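You operate a simulated robot arm through the tools that you are given. There is no shell and no other tool.

You run a simulated robot arm. Do the job below in one go: nothing can be reset, and whatever is moved stays where it is left.

TASK
Run the wiper board's window fully open, then knob and supply off.
Fine: the orange supply knob feeds it; leave the board's other switches as they are; leave the red supply knob.

Only the result counts: the job must be done as asked and must still hold three seconds after the hand-in. Knocking over, shifting, dropping, spilling or breaking anything else fails it.

THE ROBOT
A 6-joint arm with a four-finger gripper, fixed in place. Base frame: the origin is at the foot of the arm, x ahead of it, y to its left, z up. Lengths are in mm, angles in degrees, forces in N, time in s.
With the tool pointing down near the work surface it reaches from about 420 to 920 mm from the base axis. Its first joint turns from -166.0 to 166.0 degrees. Payload 3.43 kg.
Tool frame: the origin (TCP) lies between the finger pads and is the grasp point; the fingertips stand 30 mm ahead of it; z points along the fingers, y is the line along which they close. The gripper opens to 120 mm. The gripper's body begins 85 mm behind the TCP.
Orientation is that of the tool frame in the base frame, as [roll, pitch, yaw] about the fixed x, y, z axes, in that order (R = Rz(yaw) Ry(pitch) Rx(roll)). With the fingers straight down and closing along the base's y, the tool's x points along the base's -x, its y along +y and its z along -z.

THE INTERFACE
- The arm moves only by the tool step_arm. Its argument "moves" is a list of rows, each an object of numbers (a shift or turn left out is 0, a gripper value left out holds the last): "claw": the opening in per cent of the stroke, from 0 (shut) to 100 (fully open); "tx", "ty", "tz": the shift along the base's x, y, z in mm; "ax", "ay", "az": the turn, a rotation vector about the base's x, y, z in degrees. In form: [{"claw": .., "tx": .., "ty": .., "tz": .., "ax": .., "ay": .., "az": ..}, ...]. A call has 1 to 20 rows; each row is the pose to reach, as a shift and turn from the pose commanded when the call began. Each row takes 0.2 s and may step no farther than 50 mm and 8.6 degrees from the row before; otherwise, or with a gripper value out of range, the whole call is refused. A pose out of reach is approached as far as the arm can. The call stops where the force on the tool passes 40 N (or 10 N more than at its start, if that is more) or the arm is blocked; 0.2 s more then pass. Each finger halts on what it meets, pressing with about 36 N; the grip force reading is that of the motor and also rises with nothing between the fingers. The clock runs only during rows and for 0.2 s after the last one: add rows that repeat a pose to give the fingers time. It gives the time, the measured TCP pose, the force on the tool (base axes), the opening and the grip force at its end, in the units of the frame above (readings bear some noise), with the torque about the TCP (base axes, N m) and any sound that the robot's microphone picked up.
- Cameras (640 x 400 px; columns grow to the right, rows downward): "scene" is fixed at [51, 650, 1480.8]; the picture's right is [-0.74, -0.67, 0.00], its down [-0.32, 0.36, -0.88] and it looks along [0.59, -0.65, -0.48] (base axes); focal length 364 px, centre (320, 200). "wrist" rides on the gripper at [71, -17, -120] in the tool frame; the picture's right is [0.23, 0.97, 0.00], its down [-0.81, 0.19, -0.55] and it looks along [-0.54, 0.13, 0.83] (tool axes); focal length 275 px, centre (320, 200).
- grab_frame(camera): a new picture of that camera. The clock stands still meanwhile.
- move_column(by): slides the trunk up (or, below 0, down) by that many mm; the arm rides with it, the base frame stays. It gives what a move gives, with no picture.
- point_at(camera, pixels): there is no depth. For up to 12 entries [column, row, z] of the newest picture of that camera ("zoom" is the newest enlarged one), the place [x, y] in the base frame at which the ray of that pixel passes the height z, good to about 2 mm. The clock stands still meanwhile.
- enlarge(camera, box): a new picture of the part [left, top, right, bottom] of that camera's present view, enlarged. The clock stands still meanwhile.
- hand_in(): hands the job in; it is judged then, once.

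Leave the gripper open and the arm clear of the work at the hand-in unless told otherwise.

The tools are called after ">>>" by a JSON object that holds its "op" and its "data". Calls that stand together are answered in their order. step_arm: Moves the arm, as the interface text tells. Its arguments: {"type":"object","properties":{"moves":{"type":"array","items":{"type":"object","properties":{"claw":{"type":"number"},"tx":{"type":"number"},"ty":{"type":"number"},"tz":{"type":"number"},"ax":{"type":"number"},"ay":{"type":"number"},"az":{"type":"number"}}}}},"required":["moves"]} The other tools are called the same way: move_column (by) slides the trunk up or down; grab_frame (camera) takes a picture; point_at (camera, pixels) gives the place at which the rays of pixels pass given heights; enlarge (camera, box) takes an enlarged picture of a part of a camera's view; hand_in () hands the job in.

At the start:

```text
time_s: 0.0
eef_pos: [545.8, -35.4, 1161.8]
tcp_rot: [-180.0, -0.1, -180.0]
contact_force: [-0.1, 0.7, -0.5]
torque: [0.03, -0.03, 0.02]
gripper_width: 120.1
finger_force: 0.0
trunk travel left (down, up): [-225.0, 315.0]
```

scene: 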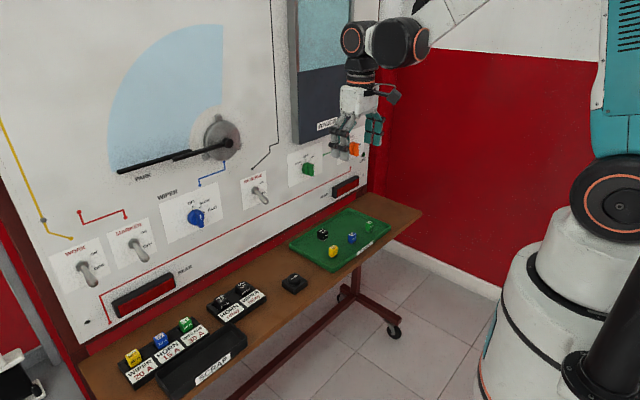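
wrist: 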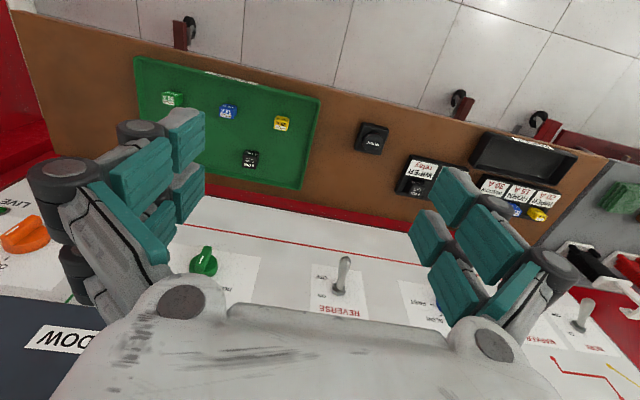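

I see a vertical wiper board with switches (WORK, WASHER, WIPER, REVERSE, a green knob near [307,168], an orange knob near [353,148]) and a window display at the top right. I'll enlarge the areas to read the labels.

>>> {"op": "enlarge", "data": {"camera": "scene", "box": [270, 90, 400, 210]}}

>>> {"op": "enlarge", "data": {"camera": "wrist", "box": [0, 180, 320, 380]}}

>>> {"op": "enlarge", "data": {"camera": "scene", "box": [40, 140, 280, 300]}}

```text
3.33 times, centred on (335, 150) of scene
```

zoom: 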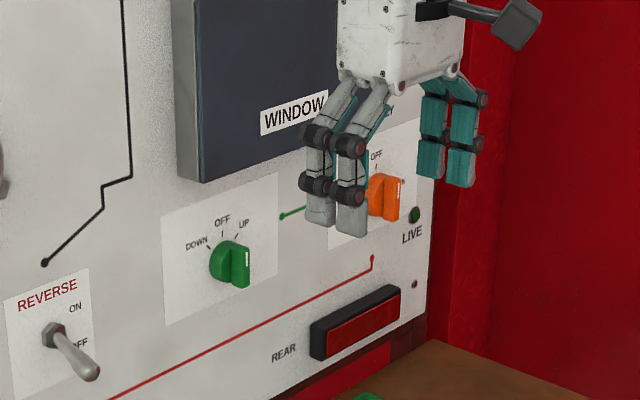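

```text
2.00 times, centred on (160, 280) of wrist
```

zoom: 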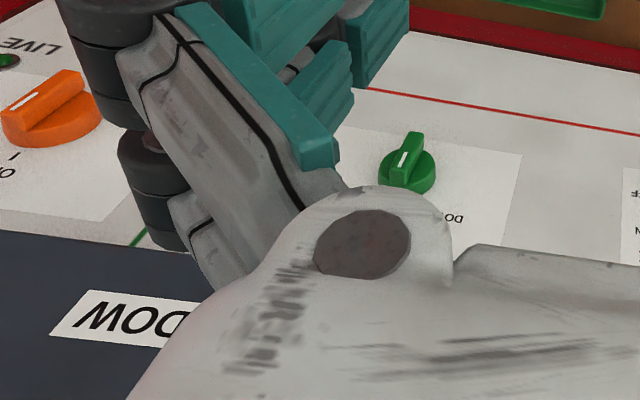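

```text
2.50 times, centred on (160, 220) of scene
```

zoom: 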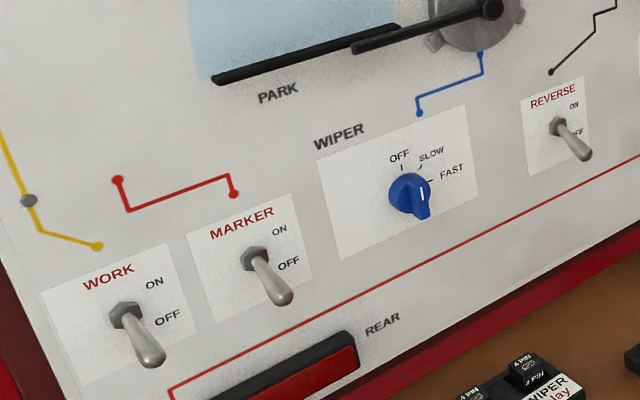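

The green knob reads DOWN/OFF/UP (the window), and the orange knob has OFF at its top with a LIVE lamp beside it. Next I'll zoom in on the orange knob, the window panel and the shelf to check the rest.

>>> {"op": "enlarge", "data": {"camera": "scene", "box": [310, 110, 390, 190]}}

>>> {"op": "enlarge", "data": {"camera": "wrist", "box": [0, 180, 120, 300]}}

>>> {"op": "enlarge", "data": {"camera": "scene", "box": [100, 260, 320, 400]}}

>>> {"op": "enlarge", "data": {"camera": "scene", "box": [260, 0, 400, 140]}}

>>> {"op": "enlarge", "data": {"camera": "scene", "box": [0, 240, 120, 400]}}

>>> {"op": "enlarge", "data": {"camera": "wrist", "box": [460, 150, 640, 330]}}

```text
5.00 times, centred on (350, 150) of scene
```

zoom: 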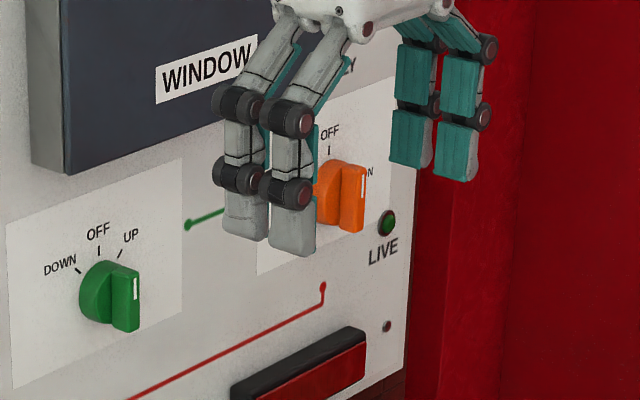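

```text
3.33 times, centred on (60, 240) of wrist
```

zoom: 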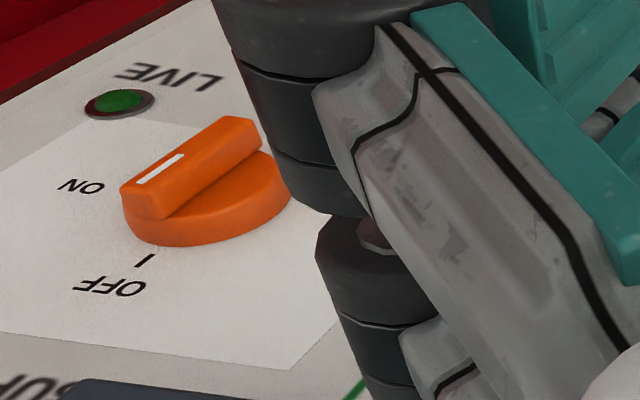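

```text
2.86 times, centred on (210, 330) of scene
```

zoom: 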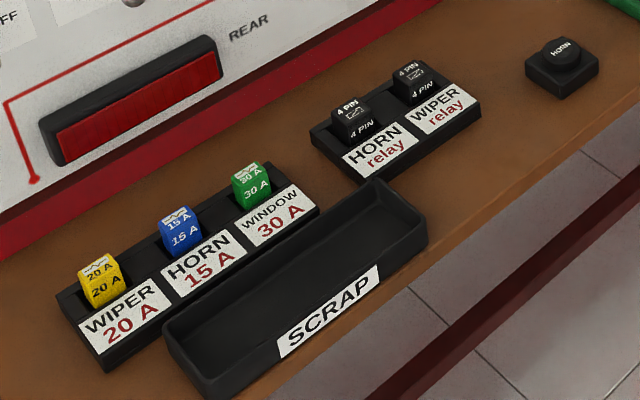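

```text
2.86 times, centred on (330, 70) of scene
```

zoom: 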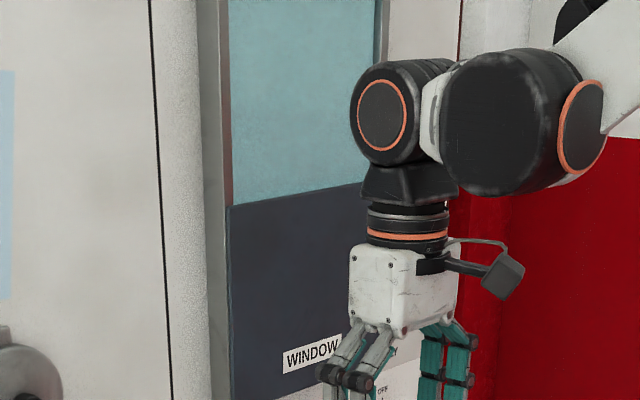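

```text
2.50 times, centred on (60, 320) of scene
```

zoom: 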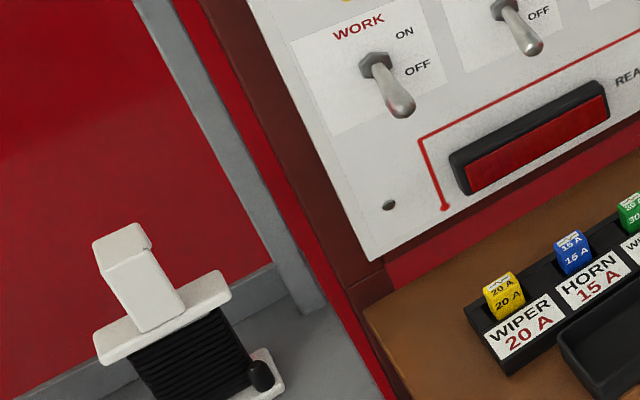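

```text
2.22 times, centred on (550, 240) of wrist
```

zoom: 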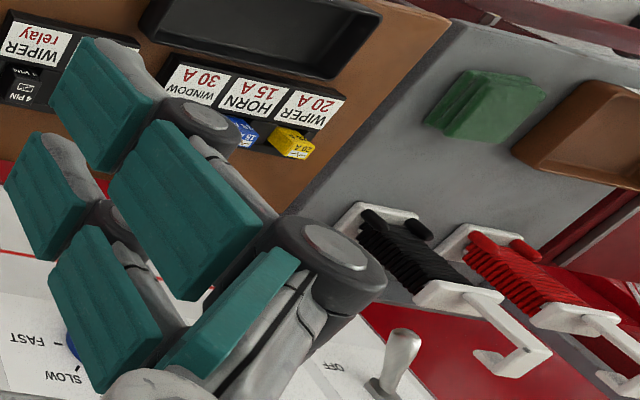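

The fuses and relays are all seated (WINDOW 30 A green fuse, both relays). The orange knob's pointer seems to be near ON already, but the angle is poor. I'll use point_at on features seen by both cameras: orange knob scene (353,148) / wrist (25,235), green knob scene (307,169) / wrist (204,262), and blue fuse in the tray scene (351,238) / wrist (228,110).

>>> {"op": "grab_frame", "data": {"camera": "scene"}}

>>> {"op": "grab_frame", "data": {"camera": "wrist"}}

>>> {"op": "point_at", "data": {"camera": "scene", "pixels": [[353, 148, 940], [353, 148, 980], [307, 169, 950], [307, 169, 990], [351, 238, 700], [351, 238, 750], [335, 147, 980], [290, 153, 980], [325, 147, 980], [345, 187, 900], [196, 217, 960], [87, 270, 960]]}}

>>> {"op": "point_at", "data": {"camera": "wrist", "pixels": [[25, 235, 940], [25, 235, 980], [204, 262, 950], [204, 262, 990], [228, 110, 700], [228, 110, 750]]}}

```text
taken
```

scene: 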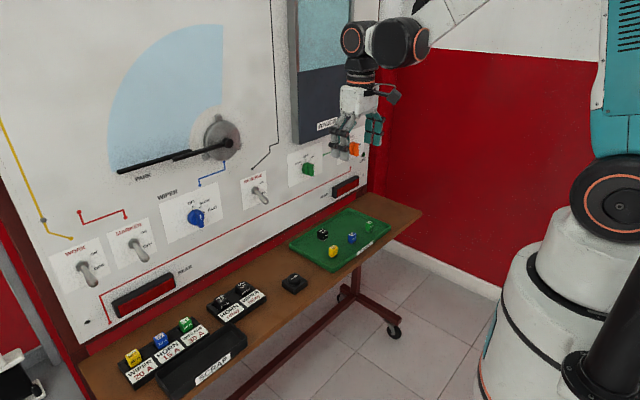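

```text
taken
```

wrist: 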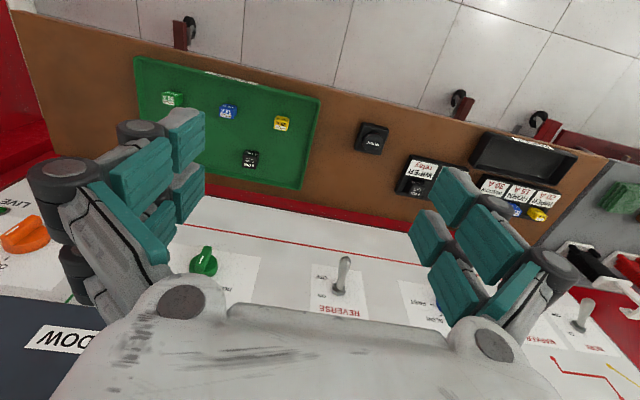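

```text
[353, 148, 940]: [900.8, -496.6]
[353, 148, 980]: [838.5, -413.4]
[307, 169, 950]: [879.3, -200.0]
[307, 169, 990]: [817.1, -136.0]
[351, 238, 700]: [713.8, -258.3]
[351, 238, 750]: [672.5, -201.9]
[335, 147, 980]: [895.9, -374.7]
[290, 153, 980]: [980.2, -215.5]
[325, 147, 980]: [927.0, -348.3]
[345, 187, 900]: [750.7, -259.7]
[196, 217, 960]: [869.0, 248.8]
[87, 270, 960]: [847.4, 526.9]
```

```text
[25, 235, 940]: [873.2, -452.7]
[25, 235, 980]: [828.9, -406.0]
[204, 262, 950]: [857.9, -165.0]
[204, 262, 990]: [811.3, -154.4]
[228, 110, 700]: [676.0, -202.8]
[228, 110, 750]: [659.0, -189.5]
```

Triangulating gives the orange knob near (820,-395,990), the green knob near (833,-158,976), and tray items near z≈765. I need a frontal look, so I'll turn the tool to point horizontally at the board (+x), staying well clear of it at TCP about (600,-250,1010).

>>> {"op": "step_arm", "data": {"moves": [{"claw": 100, "tx": 4, "ty": -18, "tz": -5, "ay": -7.5}, {"tx": 8, "ty": -36, "tz": -15, "ay": -15}, {"tx": 12, "ty": -54, "tz": -25, "ay": -22.5}, {"tx": 16, "ty": -72, "tz": -40, "ay": -30}, {"tx": 20, "ty": -90, "tz": -55, "ay": -37.5}, {"tx": 24, "ty": -108, "tz": -70, "ay": -45}, {"tx": 28, "ty": -126, "tz": -85, "ay": -52.5}, {"tx": 32, "ty": -144, "tz": -100, "ay": -60}, {"tx": 36, "ty": -162, "tz": -115, "ay": -67.5}, {"tx": 40, "ty": -180, "tz": -130, "ay": -75}, {"tx": 45, "ty": -198, "tz": -140, "ay": -82.5}, {"tx": 50, "ty": -215, "tz": -150, "ay": -90}]}}

>>> {"op": "grab_frame", "data": {"camera": "scene"}}

>>> {"op": "grab_frame", "data": {"camera": "wrist"}}

```text
time_s: 2.6
eef_pos: [692.3, -331.7, 1096.8]
tcp_rot: [160.4, 89.8, 160.5]
contact_force: [1.3, -0.8, -0.5]
torque: [0.01, -0.05, 0.05]
gripper_width: 120.0
finger_force: 0.0
out of reach, approached as far as the arm can: row 7, 8, 9, 10, 11, 12
trunk travel left (down, up): [-225.0, 315.0]
```

```text
taken
```

scene: 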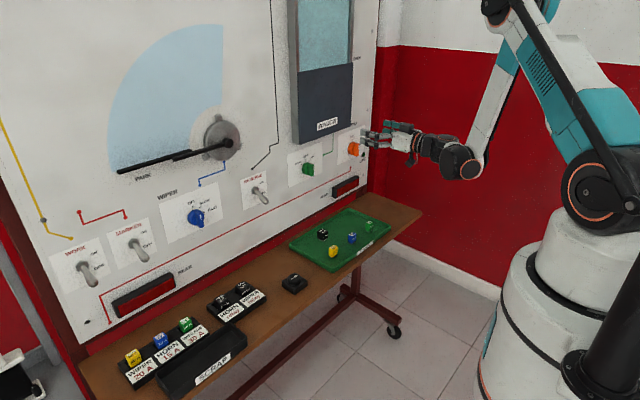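

```text
taken
```

wrist: 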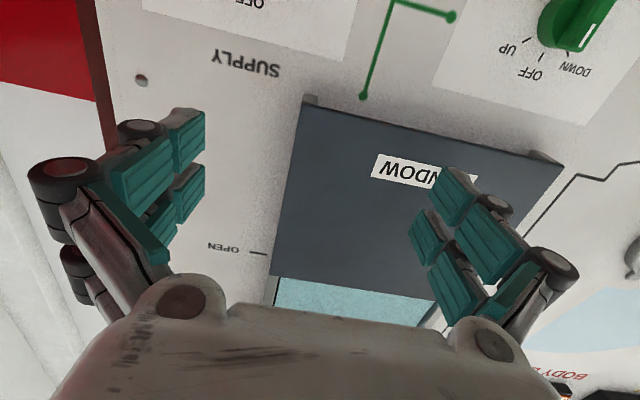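

The reach there is limited (TCP ended at (692,-332,1097)), but nothing touched. I see a window gauge with an "OPEN" mark at the top of the dark door panel at (245,250). The knobs sit below this view, so I'll lower the trunk 130 mm to look at them.

>>> {"op": "move_column", "data": {"by": -130}}

>>> {"op": "grab_frame", "data": {"camera": "wrist"}}

>>> {"op": "grab_frame", "data": {"camera": "scene"}}

```text
time_s: 4.2
eef_pos: [690.1, -330.0, 967.7]
tcp_rot: [170.2, 89.8, 170.3]
contact_force: [-0.3, 0.6, -0.1]
torque: [-0.02, 0.02, -0.02]
gripper_width: 120.2
finger_force: 0.1
trunk travel left (down, up): [-95.0, 445.0]
```

```text
taken
```

wrist: 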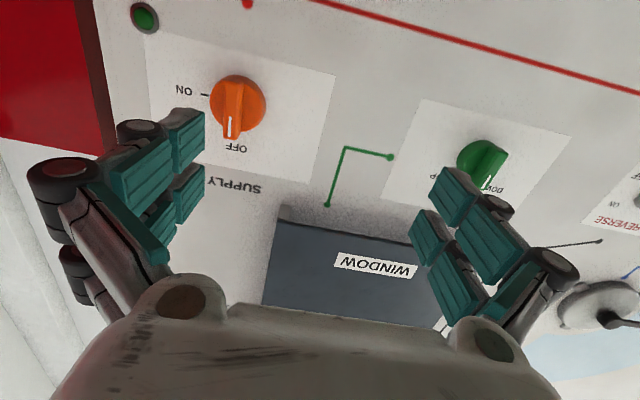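

```text
taken
```

scene: 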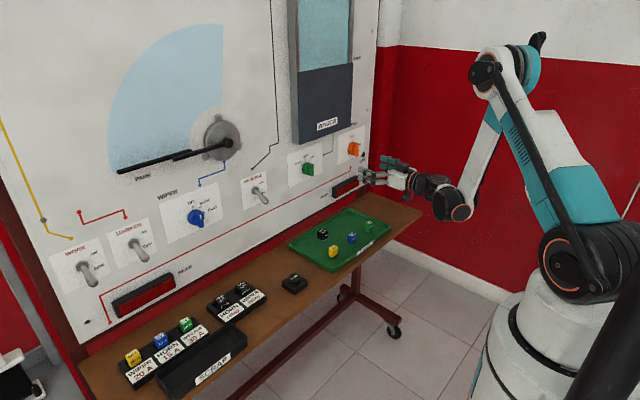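

The orange knob's pointer (white line at (229,127)) is at OFF. ON is a quarter turn to its right, at the tick (204,95). I'll zoom in on the green knob and the orange one.

>>> {"op": "enlarge", "data": {"camera": "wrist", "box": [400, 90, 560, 220]}}

>>> {"op": "enlarge", "data": {"camera": "wrist", "box": [120, 0, 320, 200]}}

>>> {"op": "enlarge", "data": {"camera": "scene", "box": [270, 0, 410, 200]}}

>>> {"op": "enlarge", "data": {"camera": "scene", "box": [280, 120, 380, 200]}}

```text
3.08 times, centred on (480, 155) of wrist
```

zoom: 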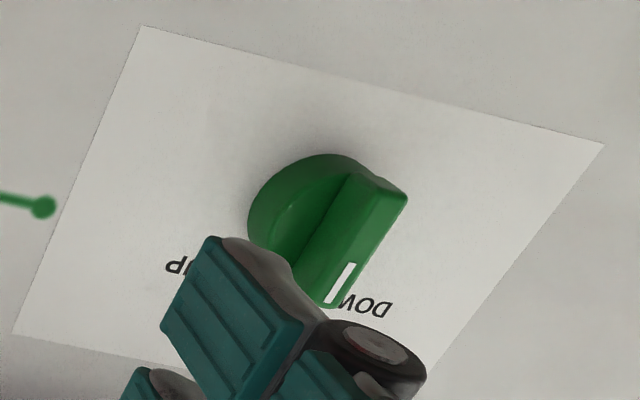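

```text
2.00 times, centred on (220, 100) of wrist
```

zoom: 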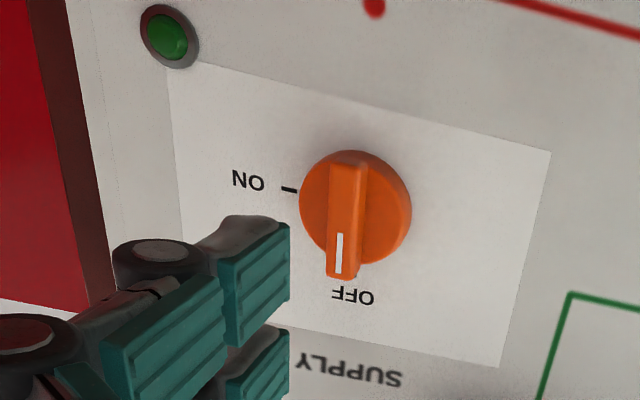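

```text
2.00 times, centred on (340, 100) of scene
```

zoom: 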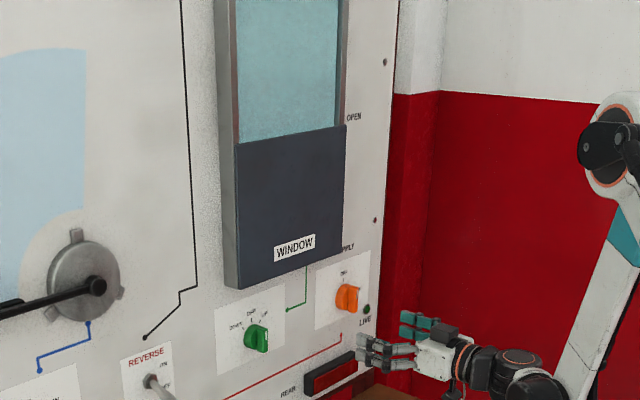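

```text
5.00 times, centred on (330, 160) of scene
```

zoom: 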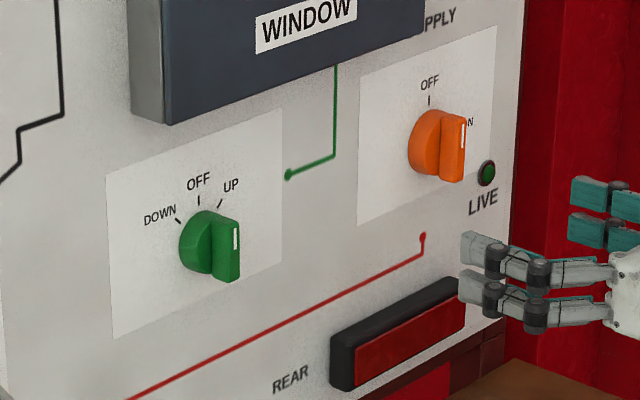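

Both pointers are at OFF: the green bar runs parallel to its plate's vertical edge. To fix the board plane I'll triangulate the plate corners in both cameras. Orange plate BL: scene (337.6,165.4) / wrist (336,76). Orange TL: (338,135) / (309.5,183.5). Green BR: (322.2,172.4) / (421.5,98.1). Green BL: (288.8,188) / (571.8,136.1). Green TR: (322.2,141.8) / (379.9,198.1).

>>> {"op": "point_at", "data": {"camera": "scene", "pixels": [[337.6, 165.4, 900], [337.6, 165.4, 1000], [338, 135, 950], [338, 135, 1050], [322.2, 172.4, 900], [322.2, 172.4, 1000], [288.8, 188, 900], [288.8, 188, 1000], [322.2, 141.8, 950], [322.2, 141.8, 1050], [353.4, 148.6, 950], [353.4, 148.6, 1050]]}}

>>> {"op": "point_at", "data": {"camera": "wrist", "pixels": [[336, 76, 920], [336, 76, 970], [309.5, 183.5, 1000], [309.5, 183.5, 1050], [421.5, 98.1, 920], [421.5, 98.1, 970], [571.8, 136.1, 920], [571.8, 136.1, 970], [379.9, 198.1, 1000], [379.9, 198.1, 1050], [237, 100, 950], [237, 100, 1000]]}}

```text
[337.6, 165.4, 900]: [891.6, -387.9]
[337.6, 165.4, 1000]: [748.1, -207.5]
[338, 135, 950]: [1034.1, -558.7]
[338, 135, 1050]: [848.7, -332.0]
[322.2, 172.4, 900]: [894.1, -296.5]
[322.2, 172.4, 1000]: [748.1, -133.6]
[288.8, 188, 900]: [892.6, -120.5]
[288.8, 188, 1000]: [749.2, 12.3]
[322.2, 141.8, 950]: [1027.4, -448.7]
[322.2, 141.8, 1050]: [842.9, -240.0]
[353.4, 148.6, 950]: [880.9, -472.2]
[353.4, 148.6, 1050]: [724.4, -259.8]
```

```text
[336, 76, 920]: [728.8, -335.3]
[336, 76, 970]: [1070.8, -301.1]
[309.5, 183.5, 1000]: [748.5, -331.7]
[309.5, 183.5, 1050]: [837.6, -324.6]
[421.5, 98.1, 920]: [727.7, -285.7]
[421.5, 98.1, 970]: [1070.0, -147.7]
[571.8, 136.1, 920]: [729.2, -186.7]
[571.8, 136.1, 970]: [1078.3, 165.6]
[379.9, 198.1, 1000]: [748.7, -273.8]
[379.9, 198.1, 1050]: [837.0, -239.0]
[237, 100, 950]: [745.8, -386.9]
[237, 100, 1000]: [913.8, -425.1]
```

The board is a vertical plane at x≈840.5. The orange plate starts at y≈-324, and the green plate spans y≈-74..-238, z 936..1052. To find the knob axes I'll locate the tick marks on that plane: scene orange OFF tick (351.8,140.2), green OFF (305.8,160), DOWN (301.6,164.2), UP (310,160.6), and wrist orange ON tick (204.5,94.5).

>>> {"op": "point_at", "data": {"camera": "scene", "pixels": [[351.8, 140.2, 980], [351.8, 140.2, 1030], [305.8, 160, 980], [305.8, 160, 1030], [301.6, 164.2, 980], [301.6, 164.2, 1030], [310, 160.6, 980], [310, 160.6, 1030]]}}

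>>> {"op": "point_at", "data": {"camera": "wrist", "pixels": [[204.5, 94.5, 970], [204.5, 94.5, 1000], [142.5, 30, 920], [142.5, 30, 950], [235, 82, 960], [235, 82, 990], [256, 105, 960], [256, 105, 990], [229, 136, 980], [229, 136, 1020], [145, 18, 920], [145, 18, 950]]}}

```text
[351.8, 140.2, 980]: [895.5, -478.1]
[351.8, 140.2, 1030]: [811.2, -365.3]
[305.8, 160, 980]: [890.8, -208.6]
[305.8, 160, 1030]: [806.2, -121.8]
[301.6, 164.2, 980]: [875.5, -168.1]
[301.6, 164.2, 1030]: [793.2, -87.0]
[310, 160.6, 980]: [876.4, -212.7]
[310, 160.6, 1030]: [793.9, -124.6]
```

```text
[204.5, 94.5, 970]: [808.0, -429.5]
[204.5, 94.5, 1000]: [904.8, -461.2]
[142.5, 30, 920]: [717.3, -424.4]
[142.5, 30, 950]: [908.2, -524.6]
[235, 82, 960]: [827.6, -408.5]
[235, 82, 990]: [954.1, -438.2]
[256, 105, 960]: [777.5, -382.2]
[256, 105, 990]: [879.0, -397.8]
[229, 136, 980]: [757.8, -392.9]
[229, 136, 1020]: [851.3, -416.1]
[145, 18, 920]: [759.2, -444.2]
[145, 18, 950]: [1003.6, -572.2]
```

The knob axes come out at orange (y≈-404.5, z≈980) and green (y≈-157, z≈978), with ticks about 33 mm out. Now the depth of the grip bars: I'll take the front bar ends in the scene view, orange (359,143.4) and (358.4,156.4), green (314,163.6) and (314,176).

>>> {"op": "point_at", "data": {"camera": "scene", "pixels": [[359, 143.4, 980], [359, 143.4, 1020], [358.4, 156.4, 940], [358.4, 156.4, 980], [314, 163.6, 980], [314, 163.6, 1020], [314, 176, 940], [314, 176, 980]]}}

>>> {"op": "step_arm", "data": {"moves": [{"claw": 60, "ty": -15}, {"claw": 60, "ty": -15}]}}

```text
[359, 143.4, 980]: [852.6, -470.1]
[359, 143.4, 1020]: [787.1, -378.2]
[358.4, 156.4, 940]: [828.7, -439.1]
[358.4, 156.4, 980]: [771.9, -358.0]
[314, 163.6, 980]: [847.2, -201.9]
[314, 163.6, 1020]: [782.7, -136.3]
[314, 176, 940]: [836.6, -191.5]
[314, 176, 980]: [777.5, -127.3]
```

```text
time_s: 4.8
eef_pos: [689.7, -344.2, 966.8]
tcp_rot: [164.3, 89.9, 164.3]
contact_force: [0.1, -1.0, -0.5]
torque: [0.02, -0.01, 0.04]
gripper_width: 71.8
finger_force: 0.1
trunk travel left (down, up): [-95.0, 445.0]
```

The bar fronts sit at x≈810 and both bars are about 50 mm long, centred at z≈979.5. Moves are relative to the actual pose, as the test showed (y went -330→-344). Next I'll line up in front of the orange knob at (750,-404.5,979.5).

>>> {"op": "step_arm", "data": {"moves": [{"claw": 50, "tx": 15, "ty": -20, "tz": 4}, {"tx": 30, "ty": -40, "tz": 8}, {"tx": 50, "ty": -60.3, "tz": 12.7}, {"tx": 50, "ty": -60.3, "tz": 12.7}]}}

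>>> {"op": "grab_frame", "data": {"camera": "wrist"}}

>>> {"op": "grab_frame", "data": {"camera": "scene"}}

```text
time_s: 5.8
eef_pos: [741.1, -405.3, 979.8]
tcp_rot: [165.3, 89.9, 165.3]
contact_force: [0.8, 0.3, -0.2]
torque: [0.04, -0.01, 0.01]
gripper_width: 60.2
finger_force: 0.0
trunk travel left (down, up): [-95.0, 445.0]
```

```text
taken
```

wrist: 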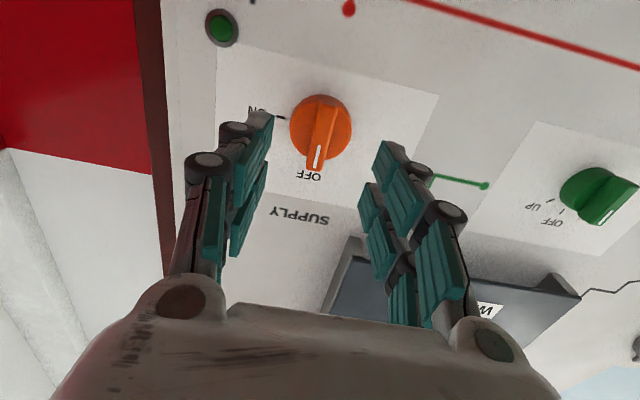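

```text
taken
```

scene: 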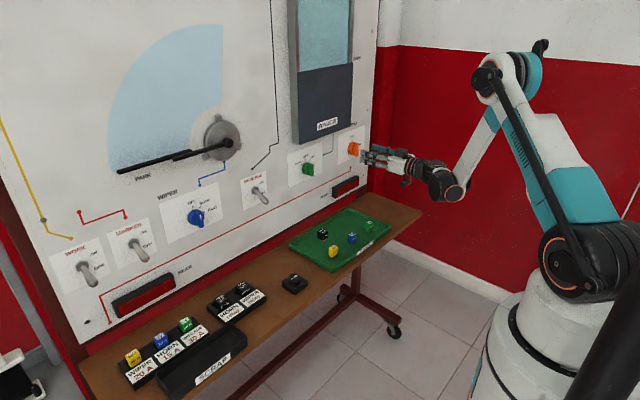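

The orange knob (320,130) is centred between the fingers. I'll advance to TCP x≈791 (fingertips ≈821, beside the bar but short of the board) and then close gently.

>>> {"op": "step_arm", "data": {"moves": [{"claw": 50, "tx": 15, "ty": 0.5}, {"tx": 30, "ty": 0.5}, {"tx": 40, "ty": 0.5}, {"tx": 45, "ty": 0.5}, {"tx": 48, "ty": 0.5}, {"tx": 50, "ty": 0.5}, {"tx": 50, "ty": 0.5}]}}

>>> {"op": "grab_frame", "data": {"camera": "wrist"}}

```text
time_s: 7.4
eef_pos: [791.0, -405.3, 980.1]
tcp_rot: [170.0, 89.8, 170.2]
contact_force: [0.6, -0.3, 1.1]
torque: [-0.02, -0.01, 0.02]
gripper_width: 60.3
finger_force: 0.1
trunk travel left (down, up): [-95.0, 445.0]
```

```text
taken
```

wrist: 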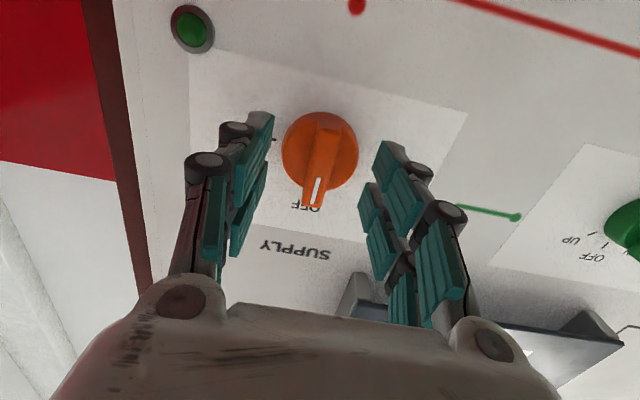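

The bar now lies between the fingertips. I'll close on it.

>>> {"op": "step_arm", "data": {"moves": [{"claw": 25}, {"claw": 10}, {"claw": 0}, {"claw": 0}]}}

>>> {"op": "enlarge", "data": {"camera": "wrist", "box": [160, 60, 480, 260]}}

```text
time_s: 8.4
eef_pos: [790.4, -404.9, 980.7]
tcp_rot: [166.5, 89.8, 166.5]
contact_force: [1.9, -0.8, 1.1]
torque: [0.01, -0.08, -0.02]
gripper_width: 13.0
finger_force: 45.0
trunk travel left (down, up): [-95.0, 445.0]
```

```text
2.00 times, centred on (320, 160) of wrist
```

zoom: 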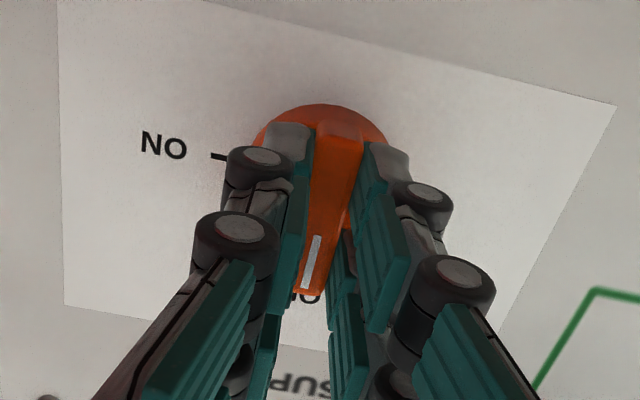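

The fingers hold the bar (13 mm wide, grip reading 45 N). Now I'll turn clockwise as seen facing the board, +90° about base x, to bring the pointer to ON.

>>> {"op": "step_arm", "data": {"moves": [{"claw": 0, "ax": 7.5}, {"ax": 15}, {"ax": 22.5}, {"ax": 30}, {"ax": 37.5}, {"ax": 45}, {"ax": 45}]}}

>>> {"op": "grab_frame", "data": {"camera": "wrist"}}

```text
time_s: 10.0
eef_pos: [790.8, -405.8, 980.4]
tcp_rot: [90.0, 44.8, 90.0]
contact_force: [-4.6, -6.2, 1.9]
torque: [-0.03, -0.06, -0.14]
gripper_width: 12.9
finger_force: 45.2
trunk travel left (down, up): [-95.0, 445.0]
```

```text
taken
```

wrist: 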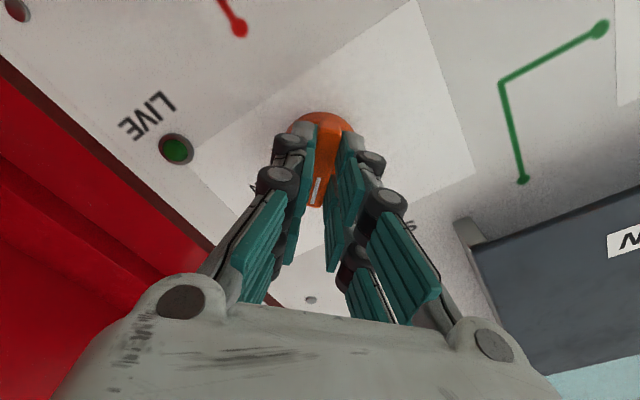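

The knob is turning with the gripper, forces are only a few newtons, and the LIVE lamp is still dark. I'll do the remaining 45°.

>>> {"op": "step_arm", "data": {"moves": [{"claw": 0, "ax": 7.5}, {"ax": 15}, {"ax": 22.5}, {"ax": 30}, {"ax": 37.5}, {"ax": 45}, {"ax": 45}]}}

>>> {"op": "grab_frame", "data": {"camera": "wrist"}}

>>> {"op": "grab_frame", "data": {"camera": "scene"}}

```text
time_s: 11.6
eef_pos: [790.3, -405.6, 981.1]
tcp_rot: [89.8, -0.2, 89.9]
contact_force: [0.1, -14.5, 0.6]
torque: [-0.13, 0.03, -0.24]
gripper_width: 12.9
finger_force: 45.1
trunk travel left (down, up): [-95.0, 445.0]
```

```text
taken
```

wrist: 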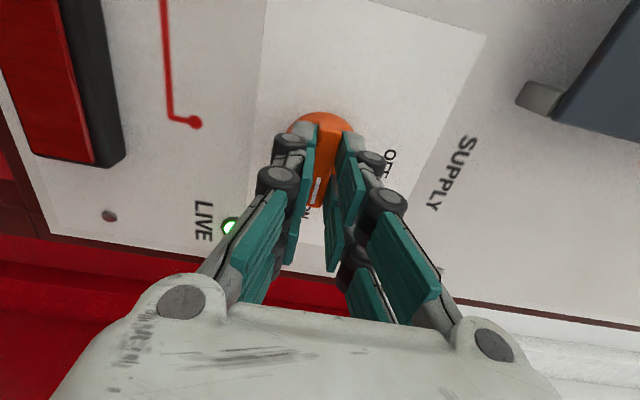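

```text
taken
```

scene: 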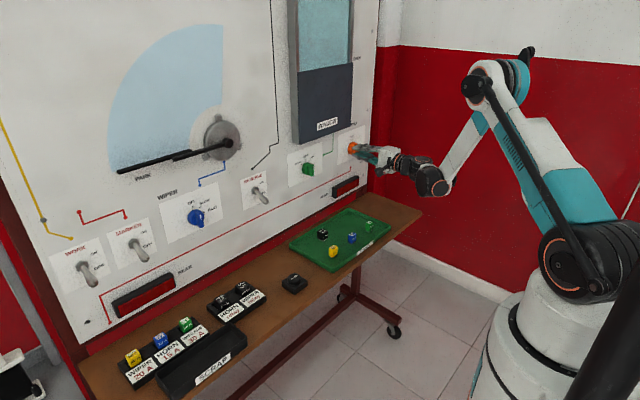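

The LIVE lamp at (230,225) is now lit, so the supply is on. I'll open the fingers partway and back straight off.

>>> {"op": "step_arm", "data": {"moves": [{"claw": 20}, {"claw": 45}, {"claw": 45}, {"claw": 45, "tx": -15}, {"claw": 45, "tx": -35}, {"claw": 45, "tx": -55}, {"claw": 45, "tx": -55}]}}

>>> {"op": "grab_frame", "data": {"camera": "wrist"}}

>>> {"op": "grab_frame", "data": {"camera": "scene"}}

```text
time_s: 13.2
eef_pos: [735.3, -404.3, 979.4]
tcp_rot: [89.8, 0.0, 90.1]
contact_force: [-0.7, 0.0, -0.4]
torque: [0.01, -0.02, -0.02]
gripper_width: 53.9
finger_force: 0.0
trunk travel left (down, up): [-95.0, 445.0]
```

```text
taken
```

wrist: 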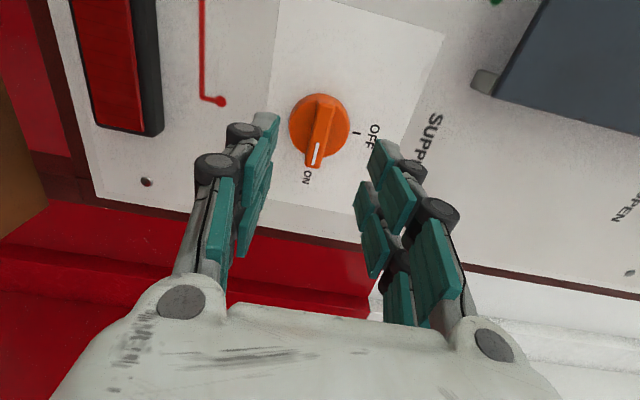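

```text
taken
```

scene: 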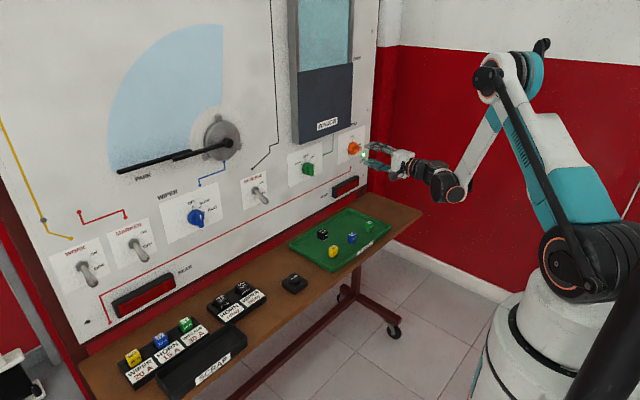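

The orange pointer is on ON and the LIVE lamp stays lit (scene (364,156)). The window's still unmoved. I'll turn the tool back by -90° here, clear of the board.

>>> {"op": "step_arm", "data": {"moves": [{"claw": 45, "tx": 8, "ax": -7.5}, {"tx": 8, "ax": -15}, {"tx": 8, "ax": -22.5}, {"tx": 8, "ax": -30}, {"tx": 8, "ax": -37.5}, {"tx": 8, "ax": -45}, {"tx": 8, "ax": -52.5}, {"tx": 8, "ax": -60}, {"tx": 8, "ax": -67.5}, {"tx": 8, "ax": -75}, {"tx": 8, "ax": -82.5}, {"tx": 8, "ax": -90}, {"tx": 8, "ax": -90}]}}

```text
time_s: 16.0
eef_pos: [743.6, -405.3, 981.7]
tcp_rot: [-144.2, 89.9, -144.1]
contact_force: [0.7, 0.6, 0.4]
torque: [-0.01, 0.0, -0.02]
gripper_width: 53.8
finger_force: 0.0
trunk travel left (down, up): [-95.0, 445.0]
```

The tool is back upright at (744,-405,982). I'll slide toward the green knob in +y in small steps, keeping the fingertips about 25 mm off the knob fronts and watching for reach limits.

>>> {"op": "step_arm", "data": {"moves": [{"claw": 45, "tx": 5, "ty": 20, "tz": -1}, {"tx": 10, "ty": 40, "tz": -2}, {"tx": 12, "ty": 60, "tz": -2}, {"tx": 12, "ty": 80, "tz": -2}, {"tx": 12, "ty": 100, "tz": -2}, {"tx": 12, "ty": 100, "tz": -2}]}}

```text
time_s: 17.4
eef_pos: [753.7, -304.5, 978.0]
tcp_rot: [176.6, 89.9, 176.6]
contact_force: [-0.4, 0.1, -0.1]
torque: [-0.06, 0.01, 0.0]
gripper_width: 53.9
finger_force: 0.0
trunk travel left (down, up): [-95.0, 445.0]
```

That stayed within reach with no contact. I'll carry on 75 mm in +y.

>>> {"op": "step_arm", "data": {"moves": [{"claw": 45, "tx": 2, "ty": 20}, {"tx": 4, "ty": 40, "tz": 1}, {"tx": 6, "ty": 60, "tz": 1.5}, {"tx": 6, "ty": 75, "tz": 1.5}, {"tx": 6, "ty": 75, "tz": 1.5}]}}

```text
time_s: 18.6
eef_pos: [760.9, -228.8, 980.5]
tcp_rot: [175.3, 89.9, 175.3]
contact_force: [-0.2, -0.2, 0.8]
torque: [0.0, -0.01, 0.0]
gripper_width: 54.2
finger_force: 0.0
trunk travel left (down, up): [-95.0, 445.0]
```

Still fine at (761,-229,980.5). I'll go on toward y≈-157.

>>> {"op": "step_arm", "data": {"moves": [{"claw": 45, "tx": 2, "ty": 15}, {"tx": 2, "ty": 30}, {"tx": 2, "ty": 40}, {"tx": 2, "ty": 40}]}}

>>> {"op": "grab_frame", "data": {"camera": "wrist"}}

```text
time_s: 19.6
eef_pos: [763.4, -188.8, 980.4]
tcp_rot: [174.4, 89.9, 174.4]
contact_force: [0.6, -0.2, 0.5]
torque: [0.0, 0.03, -0.01]
gripper_width: 54.1
finger_force: 0.1
trunk travel left (down, up): [-95.0, 445.0]
```

```text
taken
```

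wrist: 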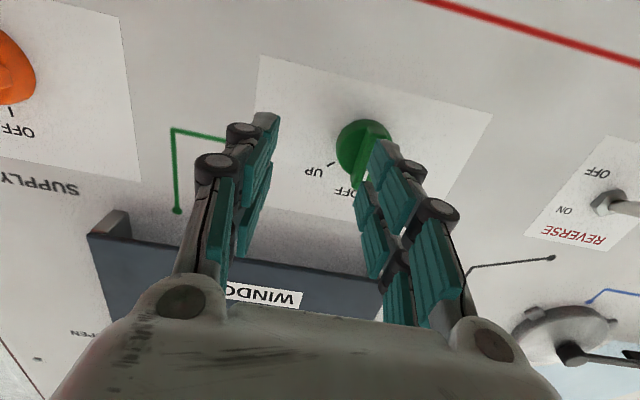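

The green knob is at (362,150), to the right of the gripper's centre. I'll shift 32 mm more in +y.

>>> {"op": "step_arm", "data": {"moves": [{"claw": 45, "ty": 12}, {"ty": 24, "tz": -0.5}, {"ty": 32, "tz": -1}, {"ty": 32, "tz": -1}]}}

>>> {"op": "grab_frame", "data": {"camera": "wrist"}}

>>> {"op": "grab_frame", "data": {"camera": "scene"}}

```text
time_s: 20.6
eef_pos: [768.7, -159.0, 983.3]
tcp_rot: [177.0, 89.9, 176.9]
contact_force: [-0.6, 0.3, -0.3]
torque: [-0.01, 0.0, -0.01]
gripper_width: 54.0
finger_force: 0.1
out of reach, approached as far as the arm can: row 2, 3, 4
trunk travel left (down, up): [-95.0, 445.0]
```

```text
taken
```

wrist: 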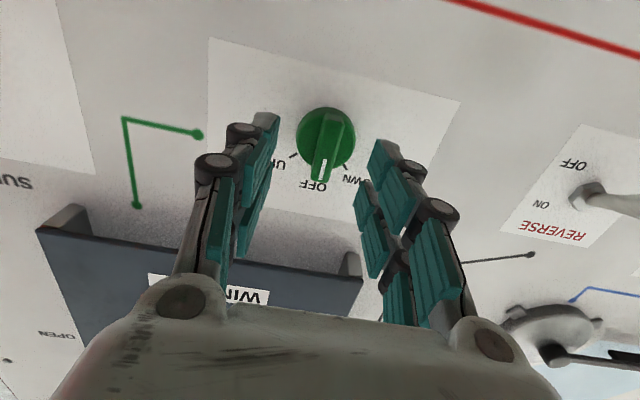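

```text
taken
```

scene: 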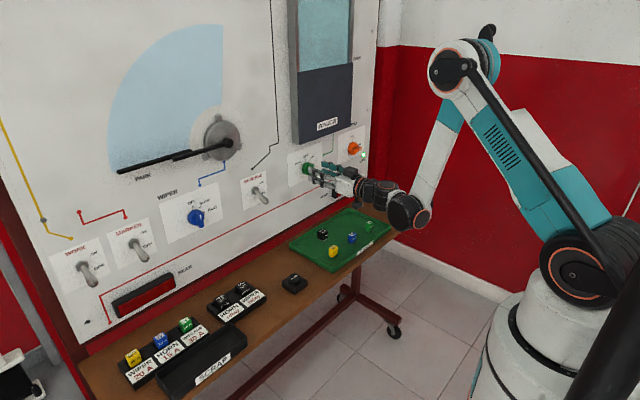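

I'm right at the near limit of reach here (x≈769, tips 11 mm before the bar), with the knob (325,145) centred between the fingers. Moving in toward the board is back inside reach. I'll go to (790,-157,979.5).

>>> {"op": "step_arm", "data": {"moves": [{"claw": 45, "tx": 5, "ty": 1, "tz": -1}, {"tx": 10, "ty": 2, "tz": -2}, {"tx": 15, "ty": 2, "tz": -3.5}, {"tx": 19, "ty": 2, "tz": -3.5}, {"tx": 21.5, "ty": 2, "tz": -3.5}, {"tx": 21.5, "ty": 2, "tz": -3.5}]}}

>>> {"op": "grab_frame", "data": {"camera": "wrist"}}

```text
time_s: 22.0
eef_pos: [791.0, -157.3, 979.4]
tcp_rot: [171.9, 89.9, 172.0]
contact_force: [0.5, -0.2, 0.0]
torque: [0.0, -0.05, 0.0]
gripper_width: 53.9
finger_force: 0.0
trunk travel left (down, up): [-95.0, 445.0]
```

```text
taken
```

wrist: 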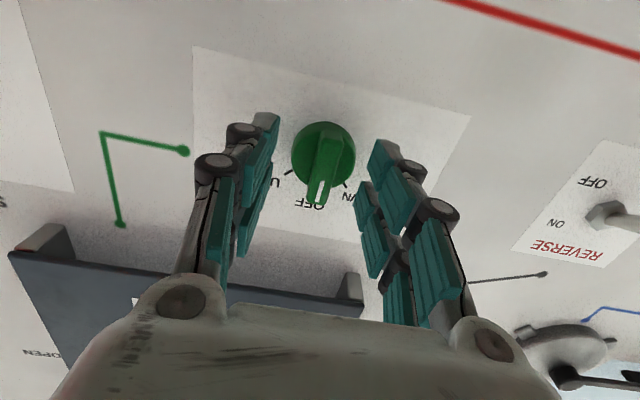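

The fingers straddle the green bar (323,170) at (791,-157,979). I'll close on it.

>>> {"op": "step_arm", "data": {"moves": [{"claw": 25}, {"claw": 10}, {"claw": 0}, {"claw": 0}]}}

>>> {"op": "enlarge", "data": {"camera": "wrist", "box": [160, 60, 480, 260]}}

```text
time_s: 23.0
eef_pos: [792.2, -155.3, 980.4]
tcp_rot: [-160.6, 90.0, -160.3]
contact_force: [3.6, 11.7, 1.0]
torque: [0.0, -0.37, 0.39]
gripper_width: 12.6
finger_force: 44.8
trunk travel left (down, up): [-95.0, 445.0]
```

```text
2.00 times, centred on (320, 160) of wrist
```

zoom: 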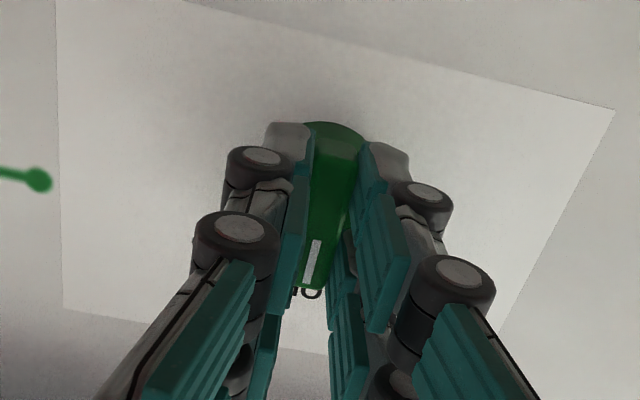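

It's held (12.6 mm). There's a slight +y side load of 12 N, so I'll ease 1.5 mm in +y while turning the knob counter-clockwise 45° (ax −45) to DOWN.

>>> {"op": "step_arm", "data": {"moves": [{"claw": 0, "ty": 1.5, "ax": -7.5}, {"ty": 1.5, "ax": -15}, {"ty": 1.5, "ax": -22.5}, {"ty": 1.5, "ax": -30}, {"ty": 1.5, "ax": -37.5}, {"ty": 1.5, "ax": -45}, {"ty": 1.5, "ax": -45}]}}

>>> {"op": "grab_frame", "data": {"camera": "wrist"}}

>>> {"op": "enlarge", "data": {"camera": "scene", "box": [270, 0, 410, 200]}}

```text
time_s: 24.6
eef_pos: [792.4, -156.2, 979.8]
tcp_rot: [-90.2, 44.9, -90.2]
contact_force: [8.3, 7.2, 4.6]
torque: [0.06, 0.37, -0.26]
gripper_width: 13.1
finger_force: 44.9
trunk travel left (down, up): [-95.0, 445.0]
```

```text
taken
```

wrist: 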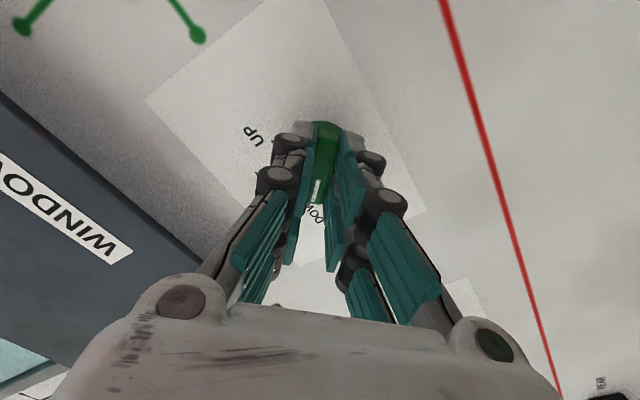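

```text
2.00 times, centred on (340, 100) of scene
```

zoom: 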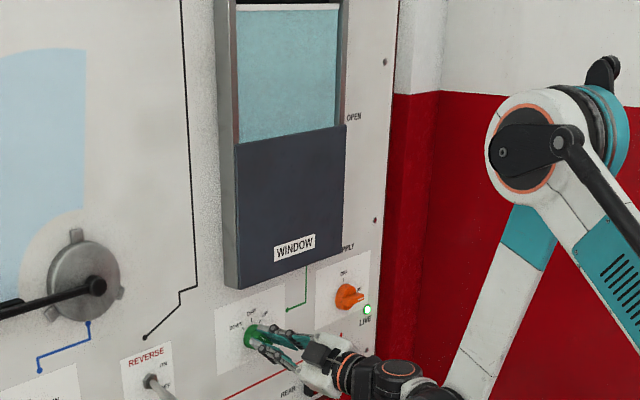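

The pointer is at DOWN and the glass's top edge now shows near the top of the frame (zoom (288,10)), so the window is coming down. I'll hold for about a second and look again.

>>> {"op": "step_arm", "data": {"moves": [{"claw": 0}, {"claw": 0}, {"claw": 0}, {"claw": 0}, {"claw": 0}]}}

>>> {"op": "enlarge", "data": {"camera": "scene", "box": [270, 0, 410, 200]}}

```text
time_s: 25.8
eef_pos: [791.0, -155.4, 979.3]
tcp_rot: [-90.2, 45.0, -90.1]
contact_force: [8.8, 7.2, 4.0]
torque: [0.0, -0.16, 0.23]
gripper_width: 13.0
finger_force: 45.4
trunk travel left (down, up): [-95.0, 445.0]
```

```text
2.00 times, centred on (340, 100) of scene
```

zoom: 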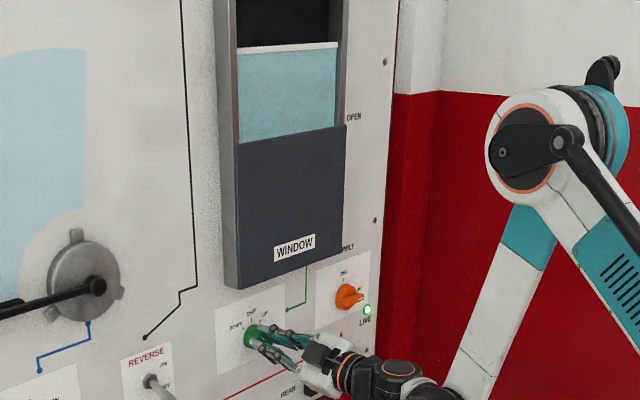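

The glass edge dropped to zoom (288,47). It has about 85 more px to go to the OPEN mark, at roughly 33 px/s. I'll hold about 2 s more and check.

>>> {"op": "step_arm", "data": {"moves": [{"claw": 0}, {"claw": 0}, {"claw": 0}, {"claw": 0}, {"claw": 0}, {"claw": 0}, {"claw": 0}, {"claw": 0}, {"claw": 0}]}}

>>> {"op": "enlarge", "data": {"camera": "scene", "box": [270, 0, 410, 200]}}

```text
time_s: 27.8
eef_pos: [790.7, -156.4, 980.5]
tcp_rot: [-90.2, 44.9, -90.2]
contact_force: [7.9, 7.6, 2.8]
torque: [0.02, -0.08, 0.18]
gripper_width: 12.8
finger_force: 45.2
trunk travel left (down, up): [-95.0, 445.0]
```

```text
2.00 times, centred on (340, 100) of scene
```

zoom: 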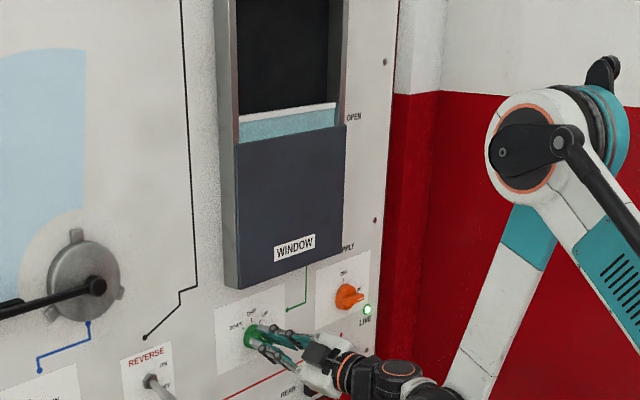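

Almost there: the glass edge is near zoom (300,112), with a sliver still showing. I'll hold 0.4 s more and look closely.

>>> {"op": "step_arm", "data": {"moves": [{"claw": 0}, {"claw": 0}]}}

>>> {"op": "enlarge", "data": {"camera": "scene", "box": [290, 30, 370, 110]}}

```text
time_s: 28.4
eef_pos: [790.6, -154.8, 980.9]
tcp_rot: [-90.2, 45.0, -90.1]
contact_force: [7.5, 7.3, 3.4]
torque: [0.01, -0.06, 0.19]
gripper_width: 12.8
finger_force: 45.3
trunk travel left (down, up): [-95.0, 445.0]
```

```text
5.00 times, centred on (330, 70) of scene
```

zoom: 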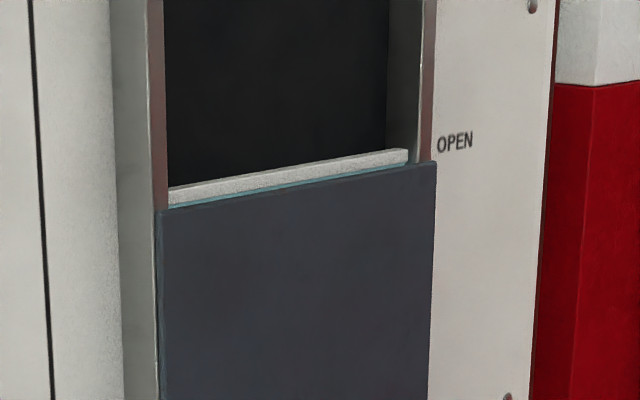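

Just a thin sliver of blue is left under the white top strip. I'll hold another 0.4 s to see whether it still moves.

>>> {"op": "step_arm", "data": {"moves": [{"claw": 0}, {"claw": 0}]}}

>>> {"op": "enlarge", "data": {"camera": "scene", "box": [290, 30, 370, 110]}}

```text
time_s: 29.0
eef_pos: [790.9, -154.9, 979.2]
tcp_rot: [-90.3, 45.0, -90.2]
contact_force: [7.6, 7.5, 1.6]
torque: [0.02, -0.08, 0.21]
gripper_width: 12.7
finger_force: 45.1
trunk travel left (down, up): [-95.0, 445.0]
```

```text
5.00 times, centred on (330, 70) of scene
```

zoom: 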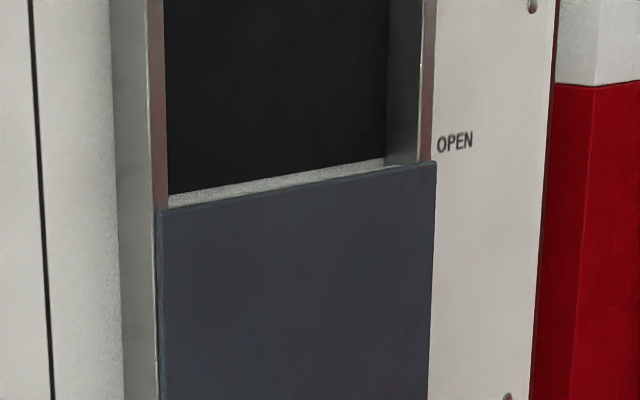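

It moved a little further. I'll hold again to see if it has reached its stop.

>>> {"op": "step_arm", "data": {"moves": [{"claw": 0}, {"claw": 0}]}}

>>> {"op": "enlarge", "data": {"camera": "scene", "box": [290, 30, 370, 110]}}

```text
time_s: 29.6
eef_pos: [792.0, -155.4, 980.7]
tcp_rot: [-90.2, 44.9, -90.1]
contact_force: [7.3, 7.5, 1.8]
torque: [0.05, -0.02, 0.21]
gripper_width: 12.8
finger_force: 44.9
trunk travel left (down, up): [-95.0, 445.0]
```

```text
5.00 times, centred on (330, 70) of scene
```

zoom: 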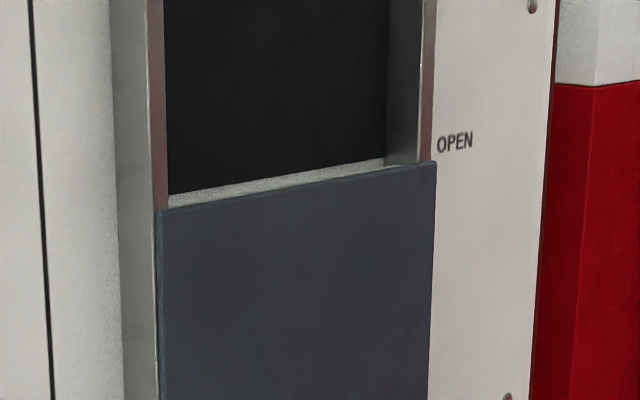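

The picture is identical to the one before, so the window has stopped at its lower end (OPEN). Now I'll turn the green knob back to OFF, +45° about x.

>>> {"op": "step_arm", "data": {"moves": [{"claw": 0, "ax": 7.5}, {"ax": 15}, {"ax": 22.5}, {"ax": 30}, {"ax": 37.5}, {"ax": 45}, {"ax": 45}]}}

>>> {"op": "grab_frame", "data": {"camera": "wrist"}}

>>> {"op": "enlarge", "data": {"camera": "scene", "box": [270, 0, 410, 200]}}

```text
time_s: 31.2
eef_pos: [792.2, -155.1, 978.8]
tcp_rot: [142.5, 90.0, 142.6]
contact_force: [14.4, 2.9, 10.5]
torque: [-0.01, -0.36, 0.08]
gripper_width: 13.0
finger_force: 44.9
trunk travel left (down, up): [-95.0, 445.0]
```

```text
taken
```

wrist: 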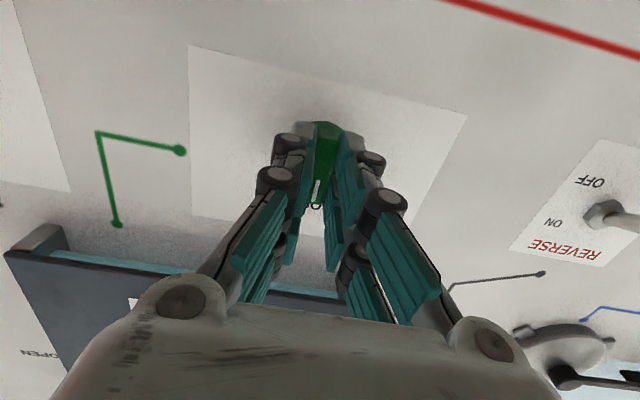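

```text
2.00 times, centred on (340, 100) of scene
```

zoom: 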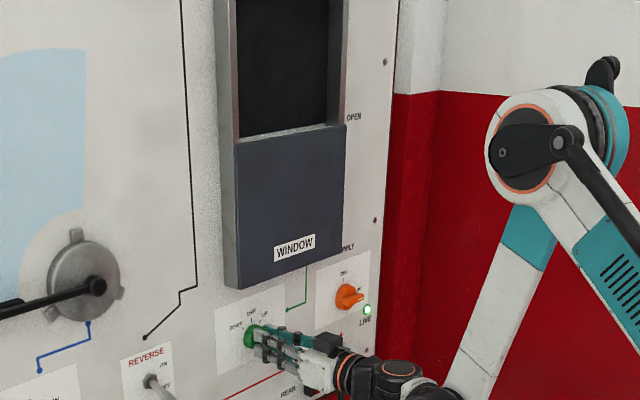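

The green pointer is back at OFF and the window is still fully down. I'll release and back off a little (reach is limited here), then look.

>>> {"op": "step_arm", "data": {"moves": [{"claw": 20}, {"claw": 45}, {"claw": 45}, {"claw": 45, "tx": -6}, {"claw": 45, "tx": -12}, {"claw": 45, "tx": -17}, {"claw": 45, "tx": -17}]}}

>>> {"op": "grab_frame", "data": {"camera": "wrist"}}

```text
time_s: 32.8
eef_pos: [774.5, -155.6, 979.4]
tcp_rot: [171.6, 89.9, 171.6]
contact_force: [-0.4, 0.8, -0.9]
torque: [-0.02, 0.01, 0.01]
gripper_width: 54.1
finger_force: 0.1
trunk travel left (down, up): [-95.0, 445.0]
```

```text
taken
```

wrist: 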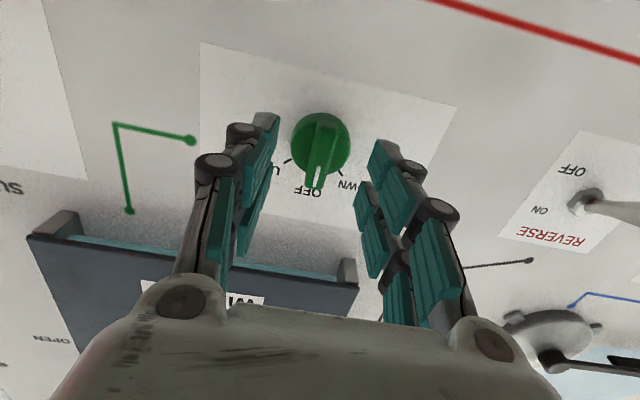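

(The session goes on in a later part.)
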